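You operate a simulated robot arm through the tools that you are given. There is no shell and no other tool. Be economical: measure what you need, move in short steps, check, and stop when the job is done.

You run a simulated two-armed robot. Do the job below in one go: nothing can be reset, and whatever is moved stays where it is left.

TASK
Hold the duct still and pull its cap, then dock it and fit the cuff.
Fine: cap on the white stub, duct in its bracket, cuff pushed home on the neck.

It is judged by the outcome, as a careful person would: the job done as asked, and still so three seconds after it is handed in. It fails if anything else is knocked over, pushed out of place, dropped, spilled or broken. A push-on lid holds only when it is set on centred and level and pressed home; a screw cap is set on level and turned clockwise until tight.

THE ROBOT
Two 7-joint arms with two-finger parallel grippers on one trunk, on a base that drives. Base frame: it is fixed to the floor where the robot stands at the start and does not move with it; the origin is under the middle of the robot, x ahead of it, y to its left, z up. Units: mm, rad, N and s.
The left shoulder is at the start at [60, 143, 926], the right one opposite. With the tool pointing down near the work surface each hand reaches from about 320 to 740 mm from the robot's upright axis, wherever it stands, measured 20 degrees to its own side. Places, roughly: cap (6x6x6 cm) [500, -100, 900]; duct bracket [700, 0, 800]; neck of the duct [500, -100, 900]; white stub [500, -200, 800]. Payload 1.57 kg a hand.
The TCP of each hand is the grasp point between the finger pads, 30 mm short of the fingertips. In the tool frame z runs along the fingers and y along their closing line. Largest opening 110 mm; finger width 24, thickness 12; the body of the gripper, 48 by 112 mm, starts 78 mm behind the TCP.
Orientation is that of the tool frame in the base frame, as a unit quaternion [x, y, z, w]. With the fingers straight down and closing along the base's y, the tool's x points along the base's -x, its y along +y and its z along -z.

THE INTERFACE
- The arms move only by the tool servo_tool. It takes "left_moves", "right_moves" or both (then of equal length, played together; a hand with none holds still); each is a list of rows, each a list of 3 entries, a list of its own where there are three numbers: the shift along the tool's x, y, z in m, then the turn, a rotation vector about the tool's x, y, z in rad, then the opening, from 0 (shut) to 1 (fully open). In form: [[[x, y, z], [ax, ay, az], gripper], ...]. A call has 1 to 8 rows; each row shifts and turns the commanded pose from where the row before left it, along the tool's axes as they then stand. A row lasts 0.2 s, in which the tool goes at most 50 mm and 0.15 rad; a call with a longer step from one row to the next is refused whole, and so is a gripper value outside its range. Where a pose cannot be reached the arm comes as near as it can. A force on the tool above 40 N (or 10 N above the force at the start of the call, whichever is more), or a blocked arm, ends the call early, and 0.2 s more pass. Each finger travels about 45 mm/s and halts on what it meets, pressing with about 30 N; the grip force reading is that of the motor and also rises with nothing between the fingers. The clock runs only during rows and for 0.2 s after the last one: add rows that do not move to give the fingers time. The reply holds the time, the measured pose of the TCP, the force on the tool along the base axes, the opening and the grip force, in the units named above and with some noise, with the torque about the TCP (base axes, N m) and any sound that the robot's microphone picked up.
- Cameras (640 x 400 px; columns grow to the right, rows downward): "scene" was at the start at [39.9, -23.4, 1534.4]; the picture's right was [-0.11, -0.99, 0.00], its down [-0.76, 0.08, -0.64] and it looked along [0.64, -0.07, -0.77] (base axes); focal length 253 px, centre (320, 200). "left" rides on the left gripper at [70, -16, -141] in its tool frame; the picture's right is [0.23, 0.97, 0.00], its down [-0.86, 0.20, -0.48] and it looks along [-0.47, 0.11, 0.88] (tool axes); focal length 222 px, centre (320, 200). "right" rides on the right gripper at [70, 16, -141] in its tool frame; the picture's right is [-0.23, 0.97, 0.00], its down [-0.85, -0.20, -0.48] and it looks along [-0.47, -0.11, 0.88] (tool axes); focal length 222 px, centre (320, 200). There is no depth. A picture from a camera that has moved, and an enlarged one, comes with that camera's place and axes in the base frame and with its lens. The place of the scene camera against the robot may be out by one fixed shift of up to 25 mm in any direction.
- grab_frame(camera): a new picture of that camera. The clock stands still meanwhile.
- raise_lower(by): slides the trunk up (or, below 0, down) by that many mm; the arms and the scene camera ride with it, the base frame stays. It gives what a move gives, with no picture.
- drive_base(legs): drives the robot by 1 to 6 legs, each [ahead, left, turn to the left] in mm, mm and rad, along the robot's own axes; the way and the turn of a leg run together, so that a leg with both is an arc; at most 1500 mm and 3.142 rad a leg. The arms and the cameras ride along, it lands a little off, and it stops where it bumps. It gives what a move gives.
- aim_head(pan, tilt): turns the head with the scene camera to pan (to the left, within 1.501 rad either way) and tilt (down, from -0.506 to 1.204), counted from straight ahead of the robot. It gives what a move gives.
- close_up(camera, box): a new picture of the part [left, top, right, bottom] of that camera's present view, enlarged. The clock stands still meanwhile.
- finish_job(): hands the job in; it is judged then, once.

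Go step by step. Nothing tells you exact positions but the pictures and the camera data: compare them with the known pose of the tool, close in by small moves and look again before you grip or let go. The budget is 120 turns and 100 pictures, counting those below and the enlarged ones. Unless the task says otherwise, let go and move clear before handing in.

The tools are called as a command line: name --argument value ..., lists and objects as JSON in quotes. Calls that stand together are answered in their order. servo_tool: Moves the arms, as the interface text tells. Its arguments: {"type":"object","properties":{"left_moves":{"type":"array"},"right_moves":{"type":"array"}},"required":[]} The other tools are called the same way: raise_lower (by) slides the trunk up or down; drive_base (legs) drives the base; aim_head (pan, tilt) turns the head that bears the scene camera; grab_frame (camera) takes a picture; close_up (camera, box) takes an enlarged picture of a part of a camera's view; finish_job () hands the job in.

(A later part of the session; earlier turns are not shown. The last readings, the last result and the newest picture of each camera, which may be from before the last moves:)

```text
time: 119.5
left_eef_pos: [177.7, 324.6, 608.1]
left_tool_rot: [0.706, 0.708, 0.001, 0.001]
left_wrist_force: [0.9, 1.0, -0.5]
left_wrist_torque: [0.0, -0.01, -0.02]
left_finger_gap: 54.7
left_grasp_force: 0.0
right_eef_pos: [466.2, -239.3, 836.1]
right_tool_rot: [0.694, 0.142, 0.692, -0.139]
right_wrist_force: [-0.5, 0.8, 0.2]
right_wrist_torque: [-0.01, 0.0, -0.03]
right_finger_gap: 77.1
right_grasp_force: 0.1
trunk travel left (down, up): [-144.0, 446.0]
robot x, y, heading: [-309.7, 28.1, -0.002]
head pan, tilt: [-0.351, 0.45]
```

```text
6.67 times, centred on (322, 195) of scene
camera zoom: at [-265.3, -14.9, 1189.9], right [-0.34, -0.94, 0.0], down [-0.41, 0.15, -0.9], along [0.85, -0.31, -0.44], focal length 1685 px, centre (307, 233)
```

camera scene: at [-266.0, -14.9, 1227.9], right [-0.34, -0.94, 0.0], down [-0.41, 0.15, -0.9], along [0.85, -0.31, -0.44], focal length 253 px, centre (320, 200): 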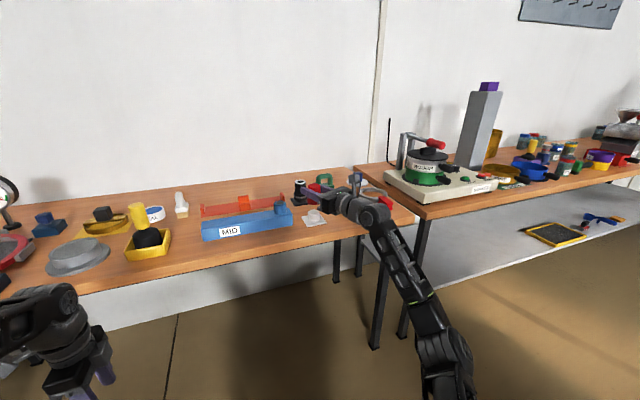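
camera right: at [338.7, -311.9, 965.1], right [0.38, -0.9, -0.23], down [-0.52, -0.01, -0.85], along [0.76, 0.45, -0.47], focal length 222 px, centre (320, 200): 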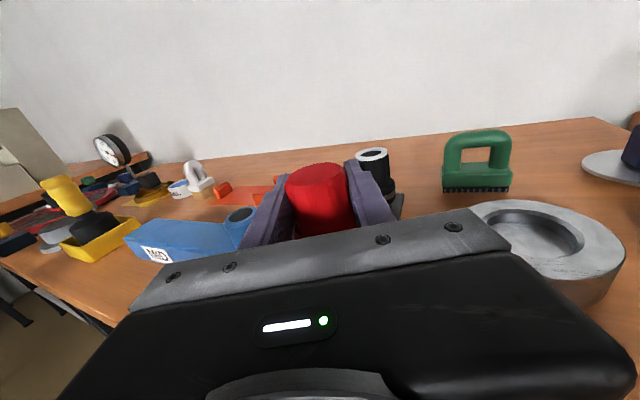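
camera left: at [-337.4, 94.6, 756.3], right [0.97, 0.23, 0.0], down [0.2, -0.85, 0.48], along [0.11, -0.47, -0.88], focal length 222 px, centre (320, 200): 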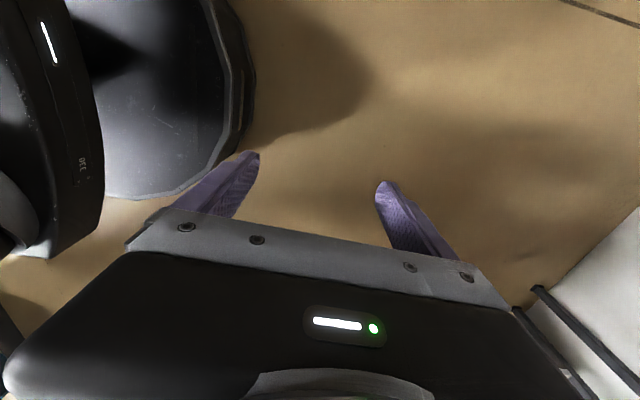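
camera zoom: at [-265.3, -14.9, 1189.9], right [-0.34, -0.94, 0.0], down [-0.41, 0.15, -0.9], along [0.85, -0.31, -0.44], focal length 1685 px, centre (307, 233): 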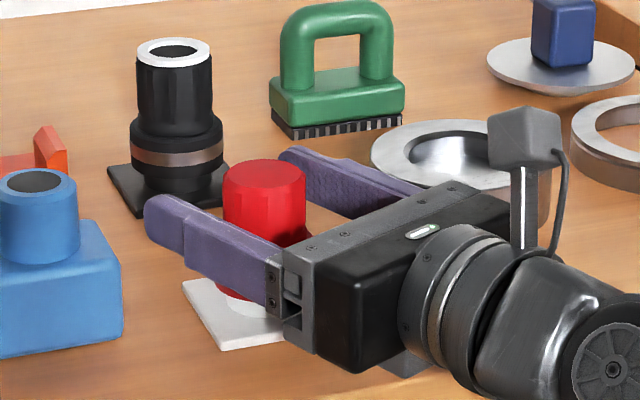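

The cap stays put, level. I'll slide the open fingers straight back, raise the trunk, and turn the hand fingers-down.

servo_tool --right_moves '[[[0, 0, -0.02], [0, 0, 0], 0.75], [[0, 0, -0.03], [0, 0, 0], 0.75], [[0, 0, -0.04], [0, 0, 0], 0.75], [[0, 0, -0.04], [0, 0, 0], 0.75], [[0, 0, -0.02], [0, 0, 0], 0.75]]'

raise_lower --by 381

servo_tool --right_moves '[[[0, 0, 0], [0, -0.1428, 0], 0.5], [[0, 0, 0], [0, -0.1428, 0], 0.3], [[0, 0, 0], [0, -0.1428, 0], 0], [[0, 0, 0], [0, -0.1428, 0], 0], [[0, 0, 0], [0, -0.1428, 0], 0], [[0, 0, 0], [0, -0.1428, 0], 0], [[0, 0, 0], [0, -0.1428, 0], 0], [[0, 0, 0], [0, -0.1428, 0], 0]]'

servo_tool --right_moves '[[[0, 0, 0], [0, -0.1428, 0], 0], [[0, 0, 0], [0, -0.1428, 0], 0], [[0, 0, 0], [0, -0.1428, 0], 0], [[0, 0, 0], [0, 0, -0.14], 0], [[0, 0, 0], [0, 0, -0.14], 0], [[0, 0, 0], [0, 0, -0.14], 0], [[0, 0, 0], [0, 0, -0.14], 0], [[0, 0, 0], [0, 0, -0.14], 0]]'

```text
time: 120.7
left_eef_pos: [177.4, 325.3, 607.6]
left_tool_rot: [0.706, 0.708, 0.0, 0.001]
left_wrist_force: [0.6, 0.2, 0.1]
left_wrist_torque: [-0.03, 0.0, 0.01]
left_finger_gap: 55.0
left_grasp_force: 0.1
right_eef_pos: [327.0, -296.8, 838.4]
right_tool_rot: [0.694, 0.144, 0.692, -0.139]
right_wrist_force: [-0.2, 0.3, -0.4]
right_wrist_torque: [0.0, -0.02, -0.02]
right_finger_gap: 82.4
right_grasp_force: 0.1
trunk travel left (down, up): [-144.0, 446.0]
robot x, y, heading: [-319.5, 36.6, -0.003]
head pan, tilt: [-0.351, 0.45]
```

```text
time: 124.4
left_eef_pos: [177.7, 325.7, 989.4]
left_tool_rot: [0.706, 0.708, 0.001, 0.001]
left_wrist_force: [0.2, 0.3, 0.3]
left_wrist_torque: [0.02, 0.0, 0.01]
left_finger_gap: 55.5
left_grasp_force: 0.1
right_eef_pos: [328.5, -297.4, 1218.3]
right_tool_rot: [0.694, 0.142, 0.692, -0.139]
right_wrist_force: [0.1, -0.8, -0.4]
right_wrist_torque: [-0.01, 0.01, -0.04]
right_finger_gap: 82.3
right_grasp_force: 0.0
trunk travel left (down, up): [-525.0, 65.0]
robot x, y, heading: [-314.3, 30.1, -0.001]
head pan, tilt: [-0.351, 0.45]
```

```text
time: 126.2
left_eef_pos: [176.5, 325.1, 988.2]
left_tool_rot: [0.706, 0.708, 0.0, 0.001]
left_wrist_force: [-0.8, 0.0, -0.2]
left_wrist_torque: [-0.01, 0.03, 0.03]
left_finger_gap: 55.2
left_grasp_force: 0.0
right_eef_pos: [321.9, -291.3, 1212.4]
right_tool_rot: [0.95, 0.199, 0.235, -0.046]
right_wrist_force: [0.0, -0.5, 0.5]
right_wrist_torque: [-0.02, -0.02, -0.01]
right_finger_gap: 0.0
right_grasp_force: 21.4
right hand out of reach, approached as far as the arm can: row 8
trunk travel left (down, up): [-525.0, 65.0]
robot x, y, heading: [-314.7, 34.5, -0.003]
head pan, tilt: [-0.351, 0.45]
```

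```text
time: 128.0
left_eef_pos: [178.0, 325.6, 988.8]
left_tool_rot: [0.707, 0.707, 0.0, 0.001]
left_wrist_force: [-0.2, 0.0, 0.5]
left_wrist_torque: [0.0, -0.03, -0.02]
left_finger_gap: 55.0
left_grasp_force: 0.0
right_eef_pos: [303.7, -288.2, 1216.4]
right_tool_rot: [0.825, 0.522, 0.214, 0.043]
right_wrist_force: [0.1, -0.8, 0.1]
right_wrist_torque: [0.02, 0.02, -0.01]
right_finger_gap: 0.0
right_grasp_force: 21.9
right hand out of reach, approached as far as the arm can: row 1, 2, 3
trunk travel left (down, up): [-525.0, 65.0]
robot x, y, heading: [-313.1, 30.4, 0.002]
head pan, tilt: [-0.351, 0.45]
```

The hand was too high for fingers-down. I'll lower it 200 mm and finish the turn.

servo_tool --right_moves '[[[-0.0123, -0.0118, 0.0362], [0, 0, 0], 0], [[-0.0123, -0.0118, 0.0362], [0, 0, 0], 0], [[-0.0123, -0.0118, 0.0362], [0, 0, 0], 0], [[-0.0123, -0.0118, 0.0362], [0, 0, 0], 0], [[0, 0, 0], [0.0761, -0.0797, 0], 0], [[0, 0, 0], [0.0761, -0.0797, 0], 0], [[0, 0, 0], [0.0761, -0.0797, 0], 0], [[0, 0, 0], [0.0761, -0.0797, 0], 0]]'

```text
time: 129.8
left_eef_pos: [177.2, 323.7, 989.3]
left_tool_rot: [0.706, 0.709, 0.0, 0.0]
left_wrist_force: [0.2, -0.3, -0.6]
left_wrist_torque: [-0.02, -0.02, 0.02]
left_finger_gap: 54.9
left_grasp_force: 0.1
right_eef_pos: [303.1, -287.9, 1053.6]
right_tool_rot: [0.845, 0.532, 0.051, 0.011]
right_wrist_force: [-0.4, -0.1, -0.2]
right_wrist_torque: [-0.01, 0.03, -0.02]
right_finger_gap: 0.0
right_grasp_force: 21.5
right hand out of reach, approached as far as the arm can: row 8
trunk travel left (down, up): [-525.0, 65.0]
robot x, y, heading: [-316.2, 30.7, -0.0]
head pan, tilt: [-0.351, 0.45]
```

Nearly vertical. I'll retract a little, finish the tilt, and unwind the wrist further.

servo_tool --right_moves '[[[-0.017, -0.036, 0], [0, 0, 0], 0], [[-0.017, -0.036, 0], [0, 0, 0], 0], [[0, 0, 0], [0.072, -0.0755, 0], 0], [[0, 0, 0], [0, 0, -0.149], 0], [[0, 0, 0], [0, 0, -0.149], 0], [[0, 0, 0], [0, 0, -0.149], 0], [[0, 0, 0], [0, 0, -0.149], 0], [[0, 0, 0], [0, 0, -0.149], 0]]'

servo_tool --right_moves '[[[0, 0, 0], [0, 0, -0.149], 0], [[0, 0, 0], [0, 0, -0.149], 0], [[0, 0, 0], [0, 0, -0.149], 0], [[0, 0, 0], [0, 0, -0.149], 0], [[0, 0, 0], [0, 0, -0.149], 0], [[0, 0, 0], [0, 0, -0.149], 0], [[0, 0, 0], [0, 0, -0.149], 0], [[0, 0, 0], [0, 0, -0.149], 0]]'

drive_base --legs '[[230, 0, 0]]'

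```text
time: 131.6
left_eef_pos: [177.5, 326.3, 988.9]
left_tool_rot: [0.707, 0.707, 0.001, 0.0]
left_wrist_force: [0.4, 0.6, -0.1]
left_wrist_torque: [-0.01, -0.02, -0.02]
left_finger_gap: 55.0
left_grasp_force: 0.1
right_eef_pos: [222.5, -287.9, 1047.0]
right_tool_rot: [0.593, 0.805, 0.002, 0.001]
right_wrist_force: [0.3, -0.6, -0.3]
right_wrist_torque: [0.06, -0.02, 0.03]
right_finger_gap: 0.0
right_grasp_force: 21.2
trunk travel left (down, up): [-525.0, 65.0]
robot x, y, heading: [-314.6, 33.1, 0.001]
head pan, tilt: [-0.351, 0.45]
```

```text
time: 133.4
left_eef_pos: [178.1, 324.9, 989.2]
left_tool_rot: [0.707, 0.707, 0.001, 0.001]
left_wrist_force: [-0.1, 0.1, -0.6]
left_wrist_torque: [-0.02, -0.02, -0.01]
left_finger_gap: 54.8
left_grasp_force: 0.1
right_eef_pos: [224.3, -288.6, 1046.7]
right_tool_rot: [0.037, 0.999, 0.0, 0.002]
right_wrist_force: [0.2, -0.6, 0.9]
right_wrist_torque: [-0.01, -0.02, 0.01]
right_finger_gap: 0.0
right_grasp_force: 21.2
trunk travel left (down, up): [-525.0, 65.0]
robot x, y, heading: [-314.2, 28.7, -0.002]
head pan, tilt: [-0.351, 0.45]
```

```text
time: 135.2
left_eef_pos: [411.9, 323.3, 989.7]
left_tool_rot: [0.707, 0.707, 0.001, 0.001]
left_wrist_force: [-0.1, -0.7, -1.2]
left_wrist_torque: [-0.01, 0.04, 0.01]
left_finger_gap: 54.7
left_grasp_force: 0.0
right_eef_pos: [455.1, -290.6, 1047.1]
right_tool_rot: [0.042, 0.999, 0.001, 0.0]
right_wrist_force: [1.0, 0.0, -0.1]
right_wrist_torque: [0.0, 0.05, -0.02]
right_finger_gap: 0.0
right_grasp_force: 21.5
trunk travel left (down, up): [-525.0, 65.0]
robot x, y, heading: [-80.2, 30.0, -0.005]
head pan, tilt: [-0.351, 0.45]
```

The right hand is upright again. I'll move over the cap with closed fingers and come down close to it.

servo_tool --right_moves '[[[-0.003, 0.025, 0], [0, 0, -0.084], 0], [[0, 0.025, 0.03], [0, 0, 0], 0], [[0, 0, 0.04], [0, 0, 0], 0], [[0, 0, 0.04], [0, 0, 0], 0], [[0, 0, 0.035], [0, 0, 0], 0], [[0, 0, 0], [0, 0, 0], 0]]'

aim_head --pan -0.2 --tilt 0.8

close_up --camera "scene" --box '[250, 130, 410, 250]'

```text
time: 136.6
left_eef_pos: [410.1, 322.6, 989.3]
left_tool_rot: [0.708, 0.707, 0.001, 0.0]
left_wrist_force: [0.6, 0.3, 0.6]
left_wrist_torque: [-0.02, 0.01, -0.01]
left_finger_gap: 55.2
left_grasp_force: 0.1
right_eef_pos: [460.4, -242.7, 900.0]
right_tool_rot: [-0.001, 1.0, 0.001, 0.001]
right_wrist_force: [-0.2, -0.2, 1.3]
right_wrist_torque: [0.0, -0.02, 0.0]
right_finger_gap: 0.0
right_grasp_force: 21.0
trunk travel left (down, up): [-525.0, 65.0]
robot x, y, heading: [-84.3, 31.0, -0.0]
head pan, tilt: [-0.351, 0.45]
```

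```text
time: 137.4
left_eef_pos: [410.1, 322.3, 989.9]
left_tool_rot: [0.707, 0.707, 0.001, 0.0]
left_wrist_force: [0.5, 0.2, -0.6]
left_wrist_torque: [0.0, 0.0, -0.02]
left_finger_gap: 54.9
left_grasp_force: 0.0
right_eef_pos: [461.6, -242.5, 902.4]
right_tool_rot: [-0.001, 1.0, 0.0, 0.001]
right_wrist_force: [-0.3, -0.2, 0.0]
right_wrist_torque: [-0.02, 0.02, -0.05]
right_finger_gap: 0.0
right_grasp_force: 22.0
trunk travel left (down, up): [-525.0, 65.0]
robot x, y, heading: [-83.9, 29.8, -0.002]
head pan, tilt: [-0.201, 0.799]
```

```text
3.33 times, centred on (330, 190) of scene
camera zoom: at [-40.3, 0.1, 1540.6], right [-0.2, -0.98, 0.0], down [-0.7, 0.15, -0.7], along [0.68, -0.14, -0.72], focal length 842 px, centre (287, 233)
```

zoom: 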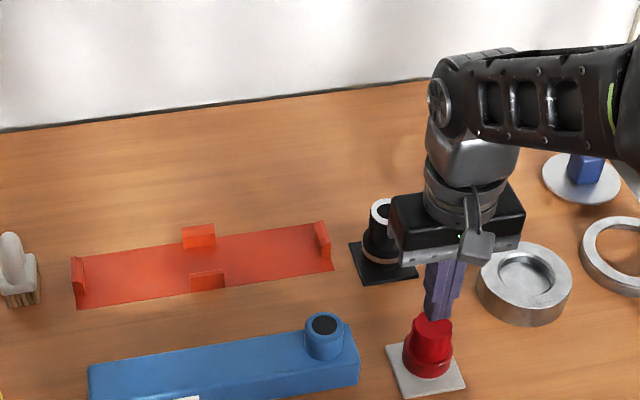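

The cap sits on the stub and the fingers are over it. I'll press down in small steps until firm resistance.

servo_tool --right_moves '[[[0.001, 0.001, 0.01], [0, 0, 0], 0], [[0, 0, 0.006], [0, 0, 0], 0], [[0, 0, 0.003], [0, 0, 0], 0], [[0, 0, 0.003], [0, 0, 0], 0], [[0, 0, 0.003], [0, 0, 0], 0], [[0, 0, 0.003], [0, 0, 0], 0], [[0, 0, 0.003], [0, 0, 0], 0], [[0, 0, 0.003], [0, 0, 0], 0]]'

```text
time: 138.4
left_eef_pos: [408.4, 323.6, 990.1]
left_tool_rot: [0.708, 0.706, 0.0, 0.001]
left_wrist_force: [0.1, 0.5, 0.5]
left_wrist_torque: [0.03, -0.01, 0.0]
left_finger_gap: 55.1
left_grasp_force: 0.1
right_eef_pos: [459.1, -241.1, 886.4]
right_tool_rot: [0.0, 1.0, 0.0, 0.006]
right_wrist_force: [-11.8, 0.2, 21.7]
right_wrist_torque: [0.07, 0.54, 0.04]
right_finger_gap: 0.0
right_grasp_force: 20.8
trunk travel left (down, up): [-525.0, 65.0]
robot x, y, heading: [-83.3, 35.1, -0.002]
head pan, tilt: [-0.201, 0.799]
stopped in row 5 (right hand): the force on the tool passed its limit (the readings are from after the stop); the commanded pose is now the measured one
```

Firm contact but with a −x side force, hinting at a tilt or offset. I'll look with the hand camera.

close_up --camera "right" --box '[240, 90, 400, 210]'

close_up --camera "scene" --box '[335, 195, 399, 250]'

```text
3.33 times, centred on (320, 150) of right
camera zoom: at [387.7, -224.9, 1025.9], right [0.23, 0.97, 0.0], down [0.85, -0.2, 0.49], along [0.48, -0.11, -0.87], focal length 740 px, centre (320, 367)
```

zoom: 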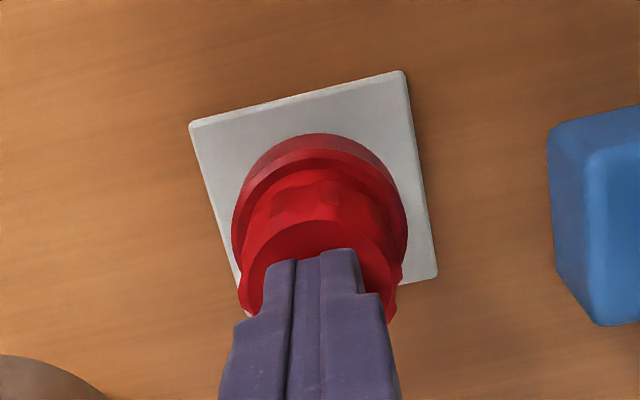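

```text
7.27 times, centred on (367, 222) of scene
camera zoom: at [-43.9, 1.2, 1540.7], right [-0.2, -0.98, 0.0], down [-0.7, 0.15, -0.7], along [0.68, -0.14, -0.72], focal length 1838 px, centre (-22, 36)
```

zoom: 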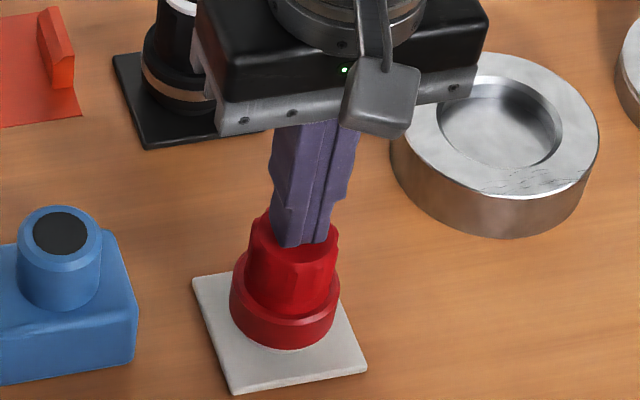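

The cap is centred but still about 3 mm proud. The contact is at the rear of the fingertips, so I'll lift slightly, shift 4 mm toward the robot and press again.

servo_tool --right_moves '[[[0, 0, -0.004], [0, 0, 0], 0], [[0.004, 0, 0], [0, -0.012, 0], 0], [[0, 0, 0.003], [0, 0, 0], 0], [[0, 0, 0.002], [0, 0, 0], 0], [[0, 0, 0.002], [0, 0, 0], 0], [[0, 0, 0.002], [0, 0, 0], 0], [[0, 0, 0.002], [0, 0, 0], 0], [[0, 0, 0.002], [0, 0, 0], 0]]'

```text
time: 139.7
left_eef_pos: [409.4, 323.4, 988.9]
left_tool_rot: [0.708, 0.706, 0.0, 0.002]
left_wrist_force: [-1.3, -0.5, 0.5]
left_wrist_torque: [0.01, 0.0, 0.0]
left_finger_gap: 54.9
left_grasp_force: 0.0
right_eef_pos: [459.0, -240.7, 884.9]
right_tool_rot: [0.001, 1.0, 0.0, 0.018]
right_wrist_force: [-11.2, 1.3, 20.3]
right_wrist_torque: [0.05, 0.54, -0.03]
right_finger_gap: 0.1
right_grasp_force: 21.4
trunk travel left (down, up): [-525.0, 65.0]
robot x, y, heading: [-83.1, 32.0, -0.007]
head pan, tilt: [-0.201, 0.799]
stopped in row 6 (right hand): the force on the tool passed its limit (the readings are from after the stop); the commanded pose is now the measured one
```

It went 1.5 mm further. I'll straighten the hand and press again.

servo_tool --right_moves '[[[0, 0, -0.004], [0, 0.036, 0], 0], [[0.004, 0, 0], [0, 0.02, 0], 0], [[0, 0, 0.003], [0, 0, 0], 0], [[0, 0, 0.002], [0, 0, 0], 0], [[0, 0, 0.002], [0, 0, 0], 0], [[0, 0, 0.002], [0, 0, 0], 0], [[0, 0, 0.002], [0, 0, 0], 0], [[0, 0, 0.002], [0, 0, 0], 0]]'

```text
time: 140.9
left_eef_pos: [408.8, 324.0, 990.3]
left_tool_rot: [0.709, 0.706, 0.001, 0.002]
left_wrist_force: [-0.1, -0.5, 0.7]
left_wrist_torque: [-0.04, -0.02, -0.01]
left_finger_gap: 54.7
left_grasp_force: 0.0
right_eef_pos: [456.3, -241.8, 886.1]
right_tool_rot: [0.0, 1.0, -0.001, -0.009]
right_wrist_force: [-10.9, 1.1, 18.9]
right_wrist_torque: [0.01, 0.17, 0.03]
right_finger_gap: 0.1
right_grasp_force: 21.4
trunk travel left (down, up): [-525.0, 65.0]
robot x, y, heading: [-85.8, 28.1, -0.001]
head pan, tilt: [-0.201, 0.799]
stopped in row 6 (right hand): the force on the tool passed its limit (the readings are from after the stop); the commanded pose is now the measured one
```

The cap itself is level; the arm just leans forward while pressing. I'll set the hand straight with light contact and press using the trunk instead.

servo_tool --right_moves '[[[0, 0, -0.004], [0, -0.018, 0], 0], [[0, 0, 0], [0, 0, 0], 0], [[0, 0, 0.002], [0, 0, 0], 0], [[0, 0, 0.001], [0, 0, 0], 0], [[0, 0, 0], [0, 0, 0], 0]]'

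raise_lower --by -5

```text
time: 142.2
left_eef_pos: [410.6, 323.0, 989.5]
left_tool_rot: [0.708, 0.706, 0.001, 0.001]
left_wrist_force: [-0.7, -0.3, 0.2]
left_wrist_torque: [-0.01, -0.01, 0.02]
left_finger_gap: 54.8
left_grasp_force: 0.1
right_eef_pos: [458.6, -241.5, 885.1]
right_tool_rot: [0.0, 1.0, -0.002, 0.003]
right_wrist_force: [1.8, -2.4, 21.3]
right_wrist_torque: [-0.07, 0.01, 0.01]
right_finger_gap: 0.0
right_grasp_force: 21.7
trunk travel left (down, up): [-525.0, 65.0]
robot x, y, heading: [-81.9, 33.9, -0.006]
head pan, tilt: [-0.201, 0.799]
```

```text
time: 142.6
left_eef_pos: [409.2, 323.3, 986.0]
left_tool_rot: [0.708, 0.706, 0.001, 0.0]
left_wrist_force: [-0.6, 0.3, 0.0]
left_wrist_torque: [0.0, -0.01, 0.03]
left_finger_gap: 55.4
left_grasp_force: 0.0
right_eef_pos: [459.8, -243.0, 885.4]
right_tool_rot: [-0.001, 1.0, -0.001, 0.004]
right_wrist_force: [-9.6, 1.2, 16.2]
right_wrist_torque: [0.02, 0.42, 0.0]
right_finger_gap: 0.0
right_grasp_force: 21.0
trunk travel left (down, up): [-522.0, 68.0]
robot x, y, heading: [-87.0, 30.6, -0.003]
head pan, tilt: [-0.201, 0.799]
stopped: the force on the tool passed its limit (the readings are from after the stop); the commanded pose is now the measured one
```

Resistance is firm at the same height each time. I'll lift off and look closely at the cap's base.

servo_tool --right_moves '[[[0, 0, -0.01], [0, 0, 0], 0], [[0, 0, -0.03], [0, 0, 0], 0.2], [[0, 0, -0.04], [0, 0, 0], 0.5], [[0, 0, -0.03], [0, 0, 0], 0.7], [[0, 0, 0], [0, 0, 0], 0.8]]'

close_up --camera "scene" --box '[335, 195, 399, 250]'

```text
time: 143.8
left_eef_pos: [411.7, 322.7, 986.1]
left_tool_rot: [0.708, 0.706, 0.0, 0.0]
left_wrist_force: [-0.7, -0.3, 0.2]
left_wrist_torque: [0.0, 0.0, 0.02]
left_finger_gap: 55.2
left_grasp_force: 0.1
right_eef_pos: [458.8, -243.9, 995.1]
right_tool_rot: [0.0, 1.0, -0.001, 0.005]
right_wrist_force: [0.8, -0.2, -0.4]
right_wrist_torque: [0.0, 0.02, -0.01]
right_finger_gap: 80.2
right_grasp_force: 0.2
trunk travel left (down, up): [-522.0, 68.0]
robot x, y, heading: [-81.9, 33.3, -0.002]
head pan, tilt: [-0.201, 0.799]
```

```text
7.27 times, centred on (367, 222) of scene
camera zoom: at [-40.3, -0.2, 1537.6], right [-0.2, -0.98, 0.0], down [-0.7, 0.15, -0.7], along [0.68, -0.14, -0.72], focal length 1838 px, centre (-22, 36)
```

zoom: 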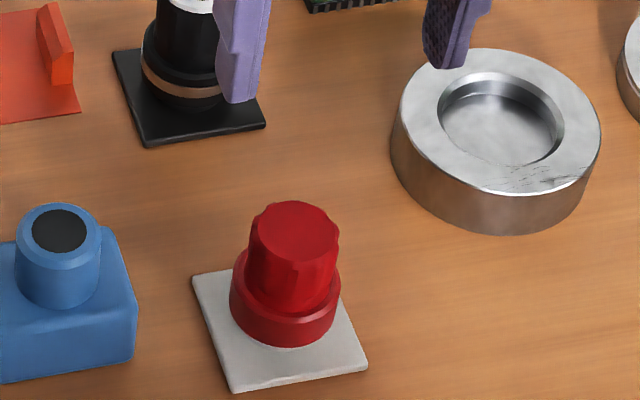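

The cap is seated level and centred on the stub. Next I'll reposition the base and bring the left hand back over the duct at y≈22.

drive_base --legs '[[83, -32, 0.002]]'

servo_tool --left_moves '[[[-0.045, -0.002, 0], [0, 0, 0], 0.7], [[-0.045, -0.002, 0], [0, 0, 0], 0.9], [[-0.045, -0.002, 0], [0, 0, 0], 0.9], [[-0.045, -0.002, 0], [0, 0, 0], 0.9], [[-0.045, -0.003, 0], [0, 0, 0], 0.9], [[-0.043, -0.003, 0], [0, 0, 0], 0.9], [[0, 0, 0], [0, 0, 0], 0.9]]'

```text
time: 144.9
left_eef_pos: [494.1, 291.4, 985.6]
left_tool_rot: [0.708, 0.706, 0.0, -0.001]
left_wrist_force: [0.1, -0.5, 0.0]
left_wrist_torque: [0.0, 0.03, -0.05]
left_finger_gap: 55.1
left_grasp_force: 0.0
right_eef_pos: [542.6, -276.2, 993.5]
right_tool_rot: [0.0, 1.0, -0.001, 0.003]
right_wrist_force: [0.6, -0.1, -0.5]
right_wrist_torque: [0.03, -0.01, 0.0]
right_finger_gap: 87.7
right_grasp_force: 0.1
trunk travel left (down, up): [-522.0, 68.0]
robot x, y, heading: [0.4, -1.8, -0.0]
head pan, tilt: [-0.201, 0.799]
```

```text
time: 146.5
left_eef_pos: [480.9, 24.1, 985.2]
left_tool_rot: [0.707, 0.707, 0.001, 0.001]
left_wrist_force: [-0.7, 0.9, 0.2]
left_wrist_torque: [0.01, -0.03, 0.01]
left_finger_gap: 99.0
left_grasp_force: 0.0
right_eef_pos: [542.1, -275.2, 993.7]
right_tool_rot: [-0.001, 1.0, -0.001, 0.005]
right_wrist_force: [0.4, 0.1, -0.3]
right_wrist_torque: [0.0, 0.03, -0.03]
right_finger_gap: 87.7
right_grasp_force: 0.0
trunk travel left (down, up): [-522.0, 68.0]
robot x, y, heading: [-2.1, 1.3, 0.002]
head pan, tilt: [-0.201, 0.799]
```

The left hand is over the same grip point. I'll descend and close on the duct.

servo_tool --left_moves '[[[0, 0, 0.04], [0, 0, 0], 0.9], [[0, -0.001, 0.04], [0, 0, 0], 0.9], [[0, 0, 0.04], [0, 0, 0], 0.9], [[0, 0, 0.025], [0, 0, 0], 0.9], [[0, 0, 0.018], [0, 0, 0], 0.9], [[0, 0, 0], [0, 0, 0], 0.7], [[0, 0, 0], [0, 0, 0], 0.5], [[0, 0, 0], [0, 0, 0], 0.35]]'

servo_tool --left_moves '[[[0, 0, 0], [0, 0, 0], 0.3], [[0, 0, 0], [0, 0, 0], 0.3], [[0, 0, -0.003], [0, 0, 0], 0.3], [[0, 0, -0.003], [0, 0, 0], 0.3], [[0, 0, -0.004], [0, 0, 0], 0.3]]'

```text
time: 148.3
left_eef_pos: [478.0, 23.0, 824.4]
left_tool_rot: [0.708, 0.706, 0.0, 0.0]
left_wrist_force: [0.1, -1.0, 0.3]
left_wrist_torque: [-0.07, -0.07, 0.1]
left_finger_gap: 55.8
left_grasp_force: 14.2
right_eef_pos: [542.5, -275.7, 993.6]
right_tool_rot: [-0.001, 1.0, -0.001, 0.005]
right_wrist_force: [0.3, 0.1, -0.2]
right_wrist_torque: [0.03, 0.01, 0.02]
right_finger_gap: 87.8
right_grasp_force: 0.0
trunk travel left (down, up): [-522.0, 68.0]
robot x, y, heading: [-1.4, -4.7, -0.001]
head pan, tilt: [-0.201, 0.799]
```

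```text
time: 149.5
left_eef_pos: [477.9, 24.1, 833.6]
left_tool_rot: [0.708, 0.707, 0.0, 0.0]
left_wrist_force: [-0.9, 0.3, -2.3]
left_wrist_torque: [0.17, 0.02, 0.01]
left_finger_gap: 55.8
left_grasp_force: 29.9
right_eef_pos: [541.4, -275.0, 994.2]
right_tool_rot: [-0.001, 1.0, 0.0, 0.005]
right_wrist_force: [0.8, 0.6, -0.5]
right_wrist_torque: [0.04, -0.01, -0.02]
right_finger_gap: 88.0
right_grasp_force: 0.0
trunk travel left (down, up): [-522.0, 68.0]
robot x, y, heading: [-3.6, 1.1, -0.001]
head pan, tilt: [-0.201, 0.799]
```

The duct lifts easily (~2 N). I'll raise it and carry it forward over the bracket, then look.

servo_tool --left_moves '[[[0, 0, -0.03], [0, 0, 0], 0.3], [[0, 0.01, -0.02], [0, 0, 0], 0.3], [[0, 0.04, 0], [0, 0, 0], 0.3], [[0, 0.04, 0], [0, 0, 0], 0.3], [[0, 0.04, 0], [0, 0, 0], 0.3], [[0, 0.04, 0], [0, 0, 0], 0.3], [[0, 0.01, 0], [0, 0, 0], 0.3], [[0, 0, 0], [0, 0, 0], 0.3]]'

grab_frame --camera "left"

close_up --camera "scene" --box '[200, 150, 380, 260]'

```text
time: 151.3
left_eef_pos: [658.4, 22.6, 882.3]
left_tool_rot: [0.708, 0.707, 0.0, 0.0]
left_wrist_force: [-0.2, -0.2, -2.0]
left_wrist_torque: [0.13, 0.0, -0.02]
left_finger_gap: 55.7
left_grasp_force: 30.4
right_eef_pos: [541.7, -275.4, 993.7]
right_tool_rot: [-0.001, 1.0, -0.001, 0.004]
right_wrist_force: [0.4, -0.3, -0.7]
right_wrist_torque: [-0.02, 0.02, -0.03]
right_finger_gap: 88.0
right_grasp_force: 0.0
trunk travel left (down, up): [-522.0, 68.0]
robot x, y, heading: [1.6, -2.7, -0.004]
head pan, tilt: [-0.201, 0.799]
```

```text
11 pictures are left
camera left: at [642.1, 93.4, 1023.2], right [0.97, 0.23, 0.0], down [0.2, -0.86, 0.48], along [0.11, -0.47, -0.88], focal length 222 px, centre (320, 200)
```

left: 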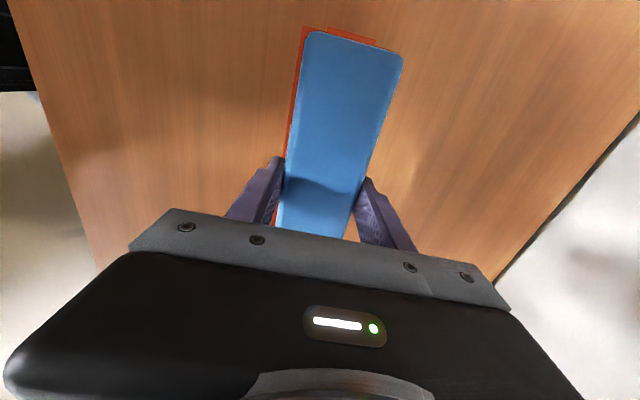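

```text
3.56 times, centred on (290, 205) of scene
camera zoom: at [43.2, -32.5, 1537.6], right [-0.2, -0.98, 0.0], down [-0.7, 0.14, -0.7], along [0.68, -0.14, -0.72], focal length 898 px, centre (427, 182)
```

zoom: 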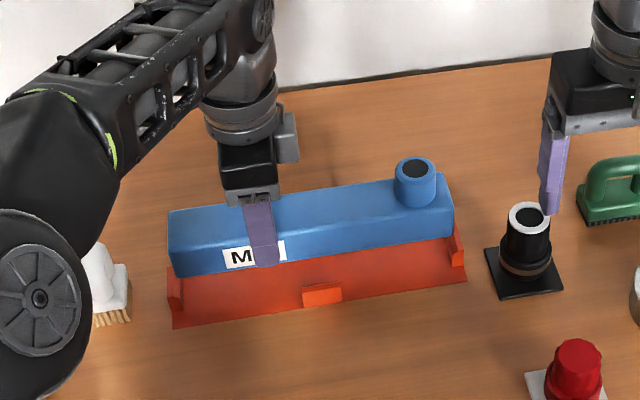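

The duct hangs level just above the bracket. I'll enlarge the left camera's view of the bracket end to measure the offset exactly.

close_up --camera "left" --box '[270, 5, 430, 105]'

```text
4.00 times, centred on (350, 55) of left
camera zoom: at [642.1, 93.4, 1023.2], right [0.97, 0.23, 0.0], down [0.2, -0.86, 0.48], along [0.11, -0.47, -0.88], focal length 888 px, centre (200, 780)
```

zoom: 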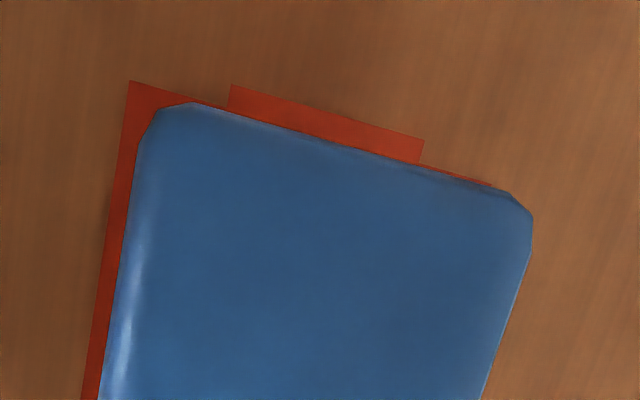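

The duct (centre x≈658, end y≈115) is centred between the bracket's stops (centre x≈660, inner end y≈119) within a couple of mm. I'll lower it in steps.

servo_tool --left_moves '[[[0, 0.001, 0.015], [0, 0, 0], 0.3], [[0, 0, 0.015], [0, 0, 0], 0.3], [[0, 0, 0.006], [0, 0, 0], 0.3], [[0, 0, 0.005], [0, 0, 0], 0.3], [[0, 0, 0.004], [0, 0, 0], 0.3], [[0, 0, 0.003], [0, 0, 0], 0.3], [[0, 0, 0], [0, 0, 0], 0.3]]'

```text
time: 152.9
left_eef_pos: [658.8, 22.5, 835.1]
left_tool_rot: [0.707, 0.707, 0.0, 0.0]
left_wrist_force: [-0.6, -0.4, -2.9]
left_wrist_torque: [0.15, 0.02, 0.03]
left_finger_gap: 55.9
left_grasp_force: 30.0
right_eef_pos: [543.0, -276.2, 993.1]
right_tool_rot: [-0.002, 1.0, 0.0, 0.005]
right_wrist_force: [0.2, 0.6, -1.0]
right_wrist_torque: [-0.02, 0.0, 0.02]
right_finger_gap: 88.1
right_grasp_force: 0.2
trunk travel left (down, up): [-522.0, 68.0]
robot x, y, heading: [-0.4, -0.2, -0.006]
head pan, tilt: [-0.201, 0.799]
```

No contact, so it is already between the stops. Continuing down gently.

servo_tool --left_moves '[[[0, 0, 0.002], [0, 0, 0], 0.3], [[0, 0, 0.002], [0, 0, 0], 0.3], [[0, 0, 0.002], [0, 0, 0], 0.3], [[0, 0, 0.001], [0, 0, 0], 0.3], [[0, 0, 0.001], [0, 0, 0], 0.3], [[0, 0, 0], [0, 0, 0], 0.3]]'

close_up --camera "scene" --box '[220, 150, 400, 260]'

```text
time: 154.3
left_eef_pos: [659.1, 22.7, 827.3]
left_tool_rot: [0.708, 0.707, 0.0, 0.0]
left_wrist_force: [0.0, 0.5, -2.6]
left_wrist_torque: [0.14, -0.01, 0.02]
left_finger_gap: 55.8
left_grasp_force: 30.2
right_eef_pos: [542.3, -276.1, 994.2]
right_tool_rot: [0.0, 1.0, -0.001, 0.004]
right_wrist_force: [0.7, 0.2, -0.5]
right_wrist_torque: [0.0, 0.02, -0.01]
right_finger_gap: 87.9
right_grasp_force: 0.1
trunk travel left (down, up): [-522.0, 68.0]
robot x, y, heading: [-1.0, 1.6, -0.001]
head pan, tilt: [-0.201, 0.799]
```

```text
3.56 times, centred on (310, 205) of scene
camera zoom: at [43.2, -32.4, 1537.6], right [-0.2, -0.98, 0.0], down [-0.7, 0.14, -0.7], along [0.68, -0.14, -0.72], focal length 898 px, centre (356, 182)
```

zoom: 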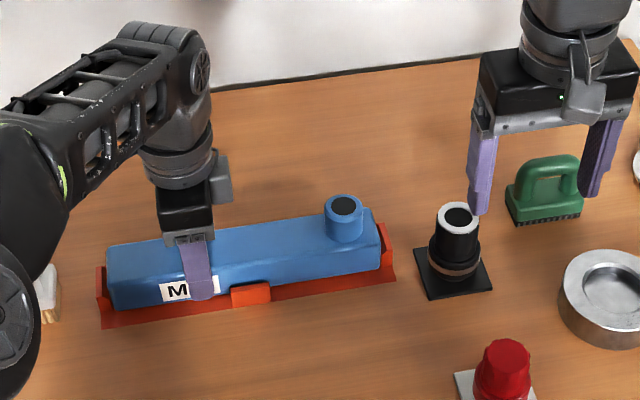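

It sits neatly between the end stops and the centre clips. I'll lower the last few mm until it is felt to seat.

servo_tool --left_moves '[[[0, 0, 0.001], [0, 0, 0], 0.3], [[0, 0, 0.001], [0, 0, 0], 0.3], [[0, 0, 0.001], [0, 0, 0], 0.3], [[0, 0, 0.001], [0, 0, 0], 0.3], [[0, 0, 0.001], [0, 0, 0], 0.3], [[0, 0, 0.001], [0, 0, 0], 0.3], [[0, 0, 0], [0, 0, 0], 0.3]]'

```text
time: 155.9
left_eef_pos: [659.3, 23.1, 822.8]
left_tool_rot: [0.707, 0.707, 0.0, 0.002]
left_wrist_force: [0.2, 1.3, 12.4]
left_wrist_torque: [-0.39, 0.38, -0.07]
left_finger_gap: 55.9
left_grasp_force: 30.0
right_eef_pos: [542.1, -275.2, 994.8]
right_tool_rot: [0.0, 1.0, 0.0, 0.005]
right_wrist_force: [-0.2, 0.1, -0.3]
right_wrist_torque: [0.0, 0.02, 0.0]
right_finger_gap: 88.1
right_grasp_force: 0.2
trunk travel left (down, up): [-522.0, 68.0]
robot x, y, heading: [1.0, -2.7, 0.002]
head pan, tilt: [-0.201, 0.799]
```

The duct is seated (12 N at the floor of the bracket); the left hand keeps holding it. Now I'll bring the right hand above the black cuff at about (621, −240).

servo_tool --right_moves '[[[-0.027, 0.012, 0], [0, -0.009, 0], 0.8], [[-0.027, 0.012, 0], [0, 0, 0], 0.8], [[-0.025, 0.011, 0.02], [0, 0, 0], 0.8], [[0, 0, 0.025], [0, 0, 0], 0.8], [[0, 0, 0], [0, 0, 0], 0.8]]'

close_up --camera "right" --box '[220, 80, 420, 220]'

```text
time: 157.1
left_eef_pos: [659.4, 20.6, 821.9]
left_tool_rot: [0.707, 0.707, 0.002, 0.002]
left_wrist_force: [5.3, -0.1, 21.4]
left_wrist_torque: [-0.08, 0.45, 0.27]
left_finger_gap: 56.1
left_grasp_force: 29.6
right_eef_pos: [619.9, -240.2, 950.3]
right_tool_rot: [-0.001, 1.0, -0.001, 0.01]
right_wrist_force: [0.2, 0.2, -0.8]
right_wrist_torque: [0.0, 0.02, 0.02]
right_finger_gap: 88.0
right_grasp_force: 0.1
trunk travel left (down, up): [-522.0, 68.0]
robot x, y, heading: [-4.5, 0.4, -0.003]
head pan, tilt: [-0.201, 0.799]
```

```text
2.86 times, centred on (320, 150) of right
camera zoom: at [546.7, -224.0, 1089.3], right [0.23, 0.97, 0.0], down [0.85, -0.2, 0.49], along [0.48, -0.11, -0.87], focal length 635 px, centre (320, 343)
```

zoom: 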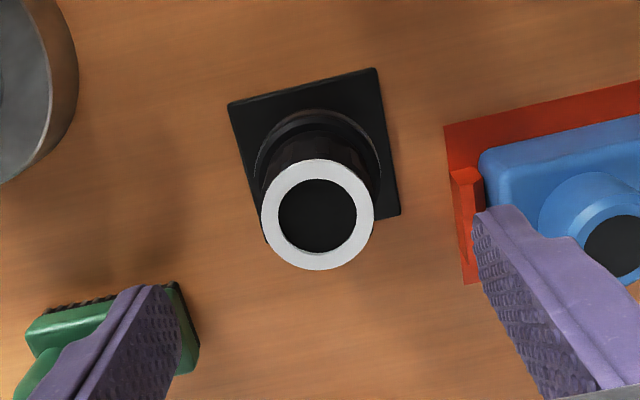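

Cuff axis is at about (616, −241), top near z≈872. I'll straighten the hand, centre over it and descend to grip the upper tube.

servo_tool --right_moves '[[[0.004, -0.001, 0.015], [0, 0.02, 0], 0.8], [[0, 0, 0.02], [0, 0, 0], 0.8], [[0, 0, 0.02], [0, 0, 0], 0.8], [[0, 0, 0.015], [0, 0, 0], 0.8], [[0, 0, 0.006], [0, 0, 0], 0.8], [[0, 0, 0], [0, 0, 0], 0.8]]'

```text
time: 158.5
left_eef_pos: [660.2, 23.0, 822.6]
left_tool_rot: [0.708, 0.707, 0.001, 0.001]
left_wrist_force: [7.2, 0.6, 23.9]
left_wrist_torque: [-0.01, 0.21, 0.1]
left_finger_gap: 55.8
left_grasp_force: 30.0
right_eef_pos: [617.8, -242.3, 873.2]
right_tool_rot: [-0.001, 1.0, -0.001, -0.001]
right_wrist_force: [0.5, 0.5, -0.2]
right_wrist_torque: [-0.03, -0.04, 0.0]
right_finger_gap: 88.3
right_grasp_force: 0.1
trunk travel left (down, up): [-522.0, 68.0]
robot x, y, heading: [-1.0, -2.2, -0.003]
head pan, tilt: [-0.201, 0.799]
```

I'll trim 1.5 mm and close on the tube.

servo_tool --right_moves '[[[0.0015, 0.001, 0], [0, 0, 0], 0.6], [[0, 0, 0], [0, 0, 0], 0.45], [[0, 0, 0], [0, 0, 0], 0.35], [[0, 0, 0], [0, 0, 0], 0.25], [[0, 0, 0], [0, 0, 0], 0.15], [[0, 0, 0], [0, 0, 0], 0.15], [[0, 0, 0], [0, 0, 0], 0.15]]'

close_up --camera "scene" --box '[310, 150, 390, 250]'

```text
time: 160.1
left_eef_pos: [659.5, 23.4, 822.2]
left_tool_rot: [0.707, 0.707, 0.0, 0.001]
left_wrist_force: [6.3, -2.2, 24.2]
left_wrist_torque: [0.13, 0.19, 0.11]
left_finger_gap: 55.8
left_grasp_force: 30.3
right_eef_pos: [616.4, -239.6, 873.1]
right_tool_rot: [0.0, 1.0, -0.001, 0.0]
right_wrist_force: [-0.1, 3.1, -2.1]
right_wrist_torque: [0.13, 0.06, 0.04]
right_finger_gap: 42.3
right_grasp_force: 29.9
trunk travel left (down, up): [-522.0, 68.0]
robot x, y, heading: [-3.3, -2.9, -0.002]
head pan, tilt: [-0.201, 0.799]
```

```text
4.00 times, centred on (350, 200) of scene
camera zoom: at [41.2, -32.4, 1537.8], right [-0.2, -0.98, 0.0], down [-0.7, 0.14, -0.7], along [0.68, -0.14, -0.72], focal length 1011 px, centre (200, 200)
```

zoom: 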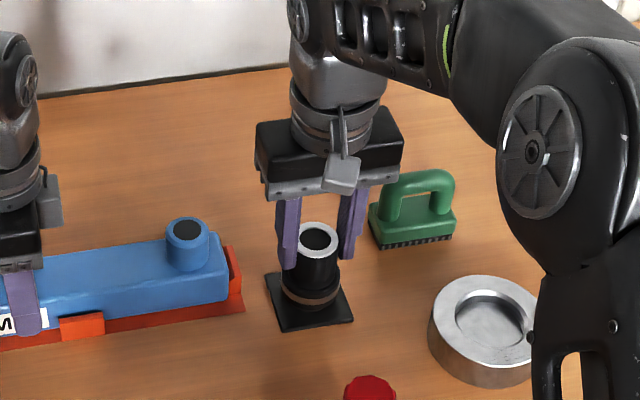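

The tube is gripped (42 mm, 30 N). I'll pull up in small steps.

servo_tool --right_moves '[[[0, 0, -0.003], [0, 0, 0], 0.15], [[0, 0, -0.003], [0, 0, 0], 0.15], [[0, 0, -0.003], [0, 0, 0], 0.15], [[0, 0, -0.004], [0, 0, 0], 0.15], [[0, 0, -0.006], [0, 0, 0], 0.15], [[0, 0, -0.01], [0, 0, 0], 0.15], [[0, 0, -0.015], [0, 0, 0], 0.15], [[0, 0, -0.015], [0, 0, 0], 0.15]]'

```text
time: 161.9
left_eef_pos: [659.3, 22.4, 821.6]
left_tool_rot: [0.708, 0.706, 0.002, 0.001]
left_wrist_force: [4.4, -0.1, 24.7]
left_wrist_torque: [0.02, 0.21, 0.19]
left_finger_gap: 55.7
left_grasp_force: 29.9
right_eef_pos: [615.3, -240.7, 933.2]
right_tool_rot: [-0.001, 1.0, -0.001, 0.0]
right_wrist_force: [-0.6, -0.3, 0.1]
right_wrist_torque: [-0.03, -0.01, 0.02]
right_finger_gap: 42.1
right_grasp_force: 30.2
trunk travel left (down, up): [-522.0, 68.0]
robot x, y, heading: [0.0, -1.9, -0.003]
head pan, tilt: [-0.201, 0.799]
```

The cuff came off its stand. I'll carry it over the neck, expected near (662, −131), and look.

servo_tool --right_moves '[[[-0.012, 0.027, -0.003], [0, 0, 0], 0.15], [[-0.012, 0.028, 0], [0, 0, 0], 0.15], [[-0.012, 0.028, 0], [0, 0, 0], 0.15], [[-0.011, 0.027, 0], [0, 0, 0], 0.15], [[0, 0, 0], [0, 0, 0], 0.15]]'

close_up --camera "right" --box '[230, 80, 410, 220]'

close_up --camera "scene" --box '[290, 150, 370, 230]'

```text
time: 162.8
left_eef_pos: [660.4, 25.0, 821.6]
left_tool_rot: [0.706, 0.708, 0.004, 0.0]
left_wrist_force: [-0.5, -1.6, 7.2]
left_wrist_torque: [0.13, 0.88, 0.61]
left_finger_gap: 55.8
left_grasp_force: 30.0
right_eef_pos: [654.6, -163.2, 937.7]
right_tool_rot: [0.006, 1.0, -0.012, -0.001]
right_wrist_force: [-4.1, -4.3, 7.4]
right_wrist_torque: [-0.12, 0.22, 0.08]
right_finger_gap: 43.9
right_grasp_force: 29.8
trunk travel left (down, up): [-522.0, 68.0]
robot x, y, heading: [-0.5, -3.4, -0.011]
head pan, tilt: [-0.201, 0.799]
stopped in row 4 (right hand): the force on the tool passed its limit (the readings are from after the stop); the commanded pose is now the measured one
```

```text
2.86 times, centred on (320, 150) of right
camera zoom: at [585.2, -143.7, 1078.9], right [0.24, 0.97, -0.02], down [0.85, -0.2, 0.48], along [0.46, -0.13, -0.88], focal length 635 px, centre (320, 343)
```

zoom: 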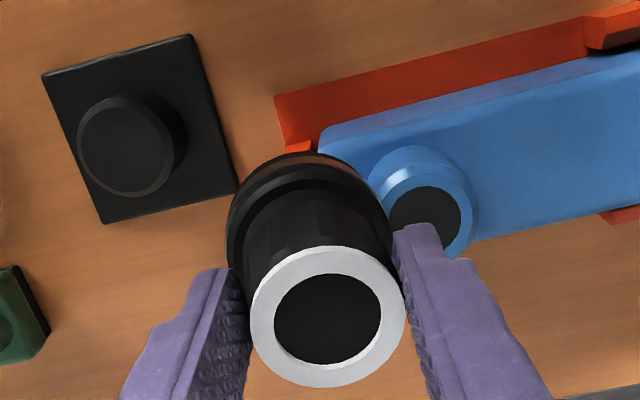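

```text
5.00 times, centred on (330, 190) of scene
camera zoom: at [40.5, -32.9, 1537.5], right [-0.2, -0.98, 0.0], down [-0.7, 0.15, -0.7], along [0.68, -0.14, -0.72], focal length 1264 px, centre (270, 250)
```

zoom: 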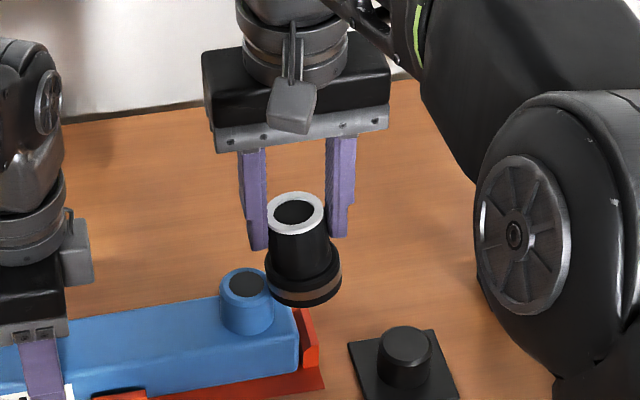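

The cuff's lower edge caught the neck, since it hangs lower than I assumed. I'll back off, rise 45 mm, and recheck the grip.

servo_tool --right_moves '[[[0, -0.006, 0], [0, 0, 0], 0.15], [[0, -0.006, 0], [0, 0, 0], 0.1], [[0, 0, -0.015], [0, 0, 0], 0.1], [[0, 0, -0.03], [0, 0, 0], 0.1], [[0, 0, 0], [0, 0, 0], 0.1]]'

```text
time: 164.0
left_eef_pos: [660.2, 25.5, 821.8]
left_tool_rot: [0.706, 0.708, 0.004, 0.001]
left_wrist_force: [-2.9, -5.3, 17.9]
left_wrist_torque: [-0.19, 0.54, 0.54]
left_finger_gap: 56.1
left_grasp_force: 30.3
right_eef_pos: [656.5, -174.6, 973.6]
right_tool_rot: [0.005, 1.0, -0.01, 0.0]
right_wrist_force: [0.0, 0.0, -0.3]
right_wrist_torque: [0.01, -0.04, 0.01]
right_finger_gap: 43.6
right_grasp_force: 29.8
right hand out of reach, approached as far as the arm can: row 4
trunk travel left (down, up): [-522.0, 68.0]
robot x, y, heading: [-4.7, -4.1, -0.006]
head pan, tilt: [-0.201, 0.799]
```

The cuff tilted about 0.13 rad in the grip. I'll lean the hand to bring it upright, move over the neck at a safe height, and look.

servo_tool --right_moves '[[[0, 0, 0.005], [-0.065, 0, 0], 0.1], [[0, 0, 0], [-0.065, 0, 0], 0.1], [[-0.002, 0.015, 0.002], [0, 0, 0], 0.1], [[-0.002, 0.015, 0.002], [0, 0, 0], 0.1], [[-0.001, 0.012, 0.001], [0, 0, 0], 0.1], [[0, 0, 0], [0, 0, 0], 0.1]]'

close_up --camera "scene" --box '[300, 155, 350, 225]'

```text
time: 165.4
left_eef_pos: [660.6, 24.7, 821.4]
left_tool_rot: [0.707, 0.708, 0.005, 0.0]
left_wrist_force: [0.1, -8.3, 21.7]
left_wrist_torque: [-0.12, 0.51, 0.56]
left_finger_gap: 55.7
left_grasp_force: 29.8
right_eef_pos: [662.4, -133.2, 967.2]
right_tool_rot: [0.006, 0.998, 0.056, 0.0]
right_wrist_force: [-0.5, -0.1, 0.0]
right_wrist_torque: [0.01, 0.03, -0.02]
right_finger_gap: 43.0
right_grasp_force: 30.0
trunk travel left (down, up): [-522.0, 68.0]
robot x, y, heading: [-0.7, -2.0, -0.0]
head pan, tilt: [-0.201, 0.799]
```

```text
5.71 times, centred on (325, 190) of scene
camera zoom: at [40.6, -33.8, 1537.8], right [-0.2, -0.98, 0.0], down [-0.7, 0.15, -0.7], along [0.68, -0.14, -0.72], focal length 1444 px, centre (291, 257)
```

zoom: 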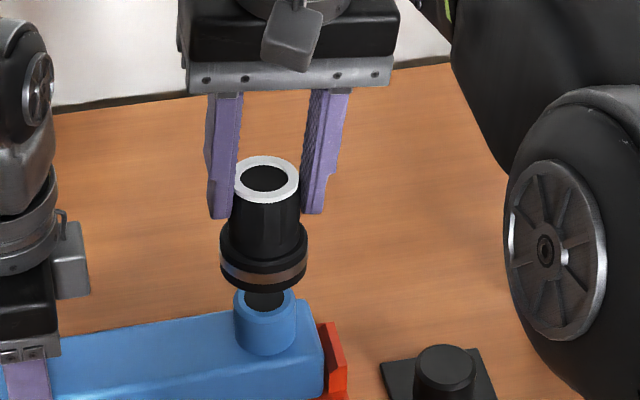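

The cuff is now almost upright (about 0.04 rad over) and above the neck. I'll trim the lean and lower it close to the neck.

servo_tool --right_moves '[[[-0.001, 0, 0], [0.04, 0, 0], 0.1], [[0, 0, 0.012], [0, 0, 0], 0.1], [[0, 0, 0.011], [0, 0, 0], 0.1], [[0, 0, 0], [0, 0, 0], 0.1]]'

close_up --camera "scene" --box '[305, 175, 345, 225]'

```text
time: 166.4
left_eef_pos: [659.7, 24.6, 822.0]
left_tool_rot: [0.706, 0.708, 0.005, -0.001]
left_wrist_force: [2.0, -9.9, 22.2]
left_wrist_torque: [-0.1, 0.47, 0.54]
left_finger_gap: 55.9
left_grasp_force: 29.7
right_eef_pos: [661.8, -132.1, 943.3]
right_tool_rot: [0.005, 0.999, 0.035, -0.001]
right_wrist_force: [0.5, 0.5, -1.8]
right_wrist_torque: [0.02, -0.03, 0.0]
right_finger_gap: 42.8
right_grasp_force: 30.0
trunk travel left (down, up): [-522.0, 68.0]
robot x, y, heading: [0.5, 1.8, -0.003]
head pan, tilt: [-0.201, 0.799]
```

```text
8.00 times, centred on (325, 200) of scene
camera zoom: at [40.6, -33.9, 1537.8], right [-0.2, -0.98, 0.0], down [-0.7, 0.15, -0.7], along [0.68, -0.14, -0.72], focal length 2022 px, centre (280, 200)
```

zoom: 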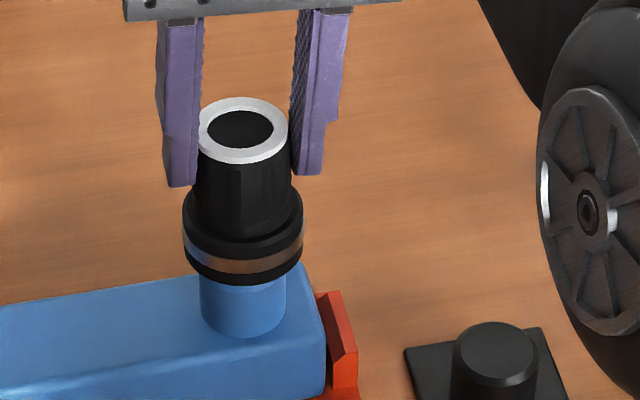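

The cuff is upright and centred over the neck in the side view, and within ~2 mm in depth. I'll lower gently, watching the forces.

servo_tool --right_moves '[[[-0.001, 0, 0.003], [0, 0, 0], 0.1], [[0, -0.0002, 0.003], [0, 0, 0], 0.1], [[0, -0.0002, 0.003], [0, 0, 0], 0.1], [[0, -0.0002, 0.003], [0, 0, 0], 0.1], [[0, 0, 0], [0, 0, 0], 0.1]]'

```text
time: 167.6
left_eef_pos: [660.0, 25.1, 821.6]
left_tool_rot: [0.706, 0.708, 0.005, -0.001]
left_wrist_force: [1.6, -9.2, 23.5]
left_wrist_torque: [-0.1, 0.46, 0.5]
left_finger_gap: 56.1
left_grasp_force: 29.8
right_eef_pos: [662.4, -129.8, 932.9]
right_tool_rot: [0.006, 0.999, 0.035, -0.001]
right_wrist_force: [0.0, 0.6, -0.5]
right_wrist_torque: [0.01, -0.01, -0.03]
right_finger_gap: 42.7
right_grasp_force: 29.9
trunk travel left (down, up): [-522.0, 68.0]
robot x, y, heading: [1.3, -3.2, -0.004]
head pan, tilt: [-0.201, 0.799]
```

No contact yet. Continuing down.

servo_tool --right_moves '[[[0, -0.001, 0.003], [0, 0, 0], 0.1], [[0, -0.0002, 0.003], [0, 0, 0], 0.1], [[0, -0.0002, 0.003], [0, 0, 0], 0.1], [[0, -0.0002, 0.003], [0, 0, 0], 0.1], [[0, 0, 0], [0, 0, 0], 0.1]]'

```text
time: 168.8
left_eef_pos: [660.6, 24.1, 822.2]
left_tool_rot: [0.707, 0.707, 0.005, 0.001]
left_wrist_force: [15.0, -12.0, 13.1]
left_wrist_torque: [0.12, 0.86, 0.22]
left_finger_gap: 56.2
left_grasp_force: 29.4
right_eef_pos: [661.5, -130.9, 919.7]
right_tool_rot: [0.006, 0.999, 0.035, -0.003]
right_wrist_force: [-13.8, 0.9, 6.9]
right_wrist_torque: [-0.75, -0.12, 0.57]
right_finger_gap: 43.0
right_grasp_force: 30.0
trunk travel left (down, up): [-522.0, 68.0]
robot x, y, heading: [-0.5, -3.1, -0.005]
head pan, tilt: [-0.201, 0.799]
```

Contact with a −x push: the cuff is slightly too far forward. I'll follow it back 2 mm and continue.

servo_tool --right_moves '[[[0.001, 0, -0.001], [0, 0, 0], 0.1], [[0.001, 0, 0], [0, 0, 0], 0.1], [[0, 0, 0.002], [0, 0, 0], 0.1], [[0, 0, 0.002], [0, 0, 0], 0.1], [[0, 0, 0.002], [0, 0, 0], 0.1], [[0, 0, 0], [0, 0, 0], 0.1]]'

```text
time: 170.2
left_eef_pos: [660.0, 24.9, 820.8]
left_tool_rot: [0.705, 0.709, 0.006, 0.0]
left_wrist_force: [20.0, -12.2, -0.8]
left_wrist_torque: [-0.25, 0.57, 0.75]
left_finger_gap: 56.2
left_grasp_force: 30.1
right_eef_pos: [660.7, -130.7, 918.7]
right_tool_rot: [0.005, 0.999, 0.035, 0.0]
right_wrist_force: [-17.1, 0.0, 29.1]
right_wrist_torque: [-0.61, 0.02, 0.57]
right_finger_gap: 42.9
right_grasp_force: 29.9
trunk travel left (down, up): [-522.0, 68.0]
robot x, y, heading: [0.5, -2.1, -0.006]
head pan, tilt: [-0.201, 0.799]
```

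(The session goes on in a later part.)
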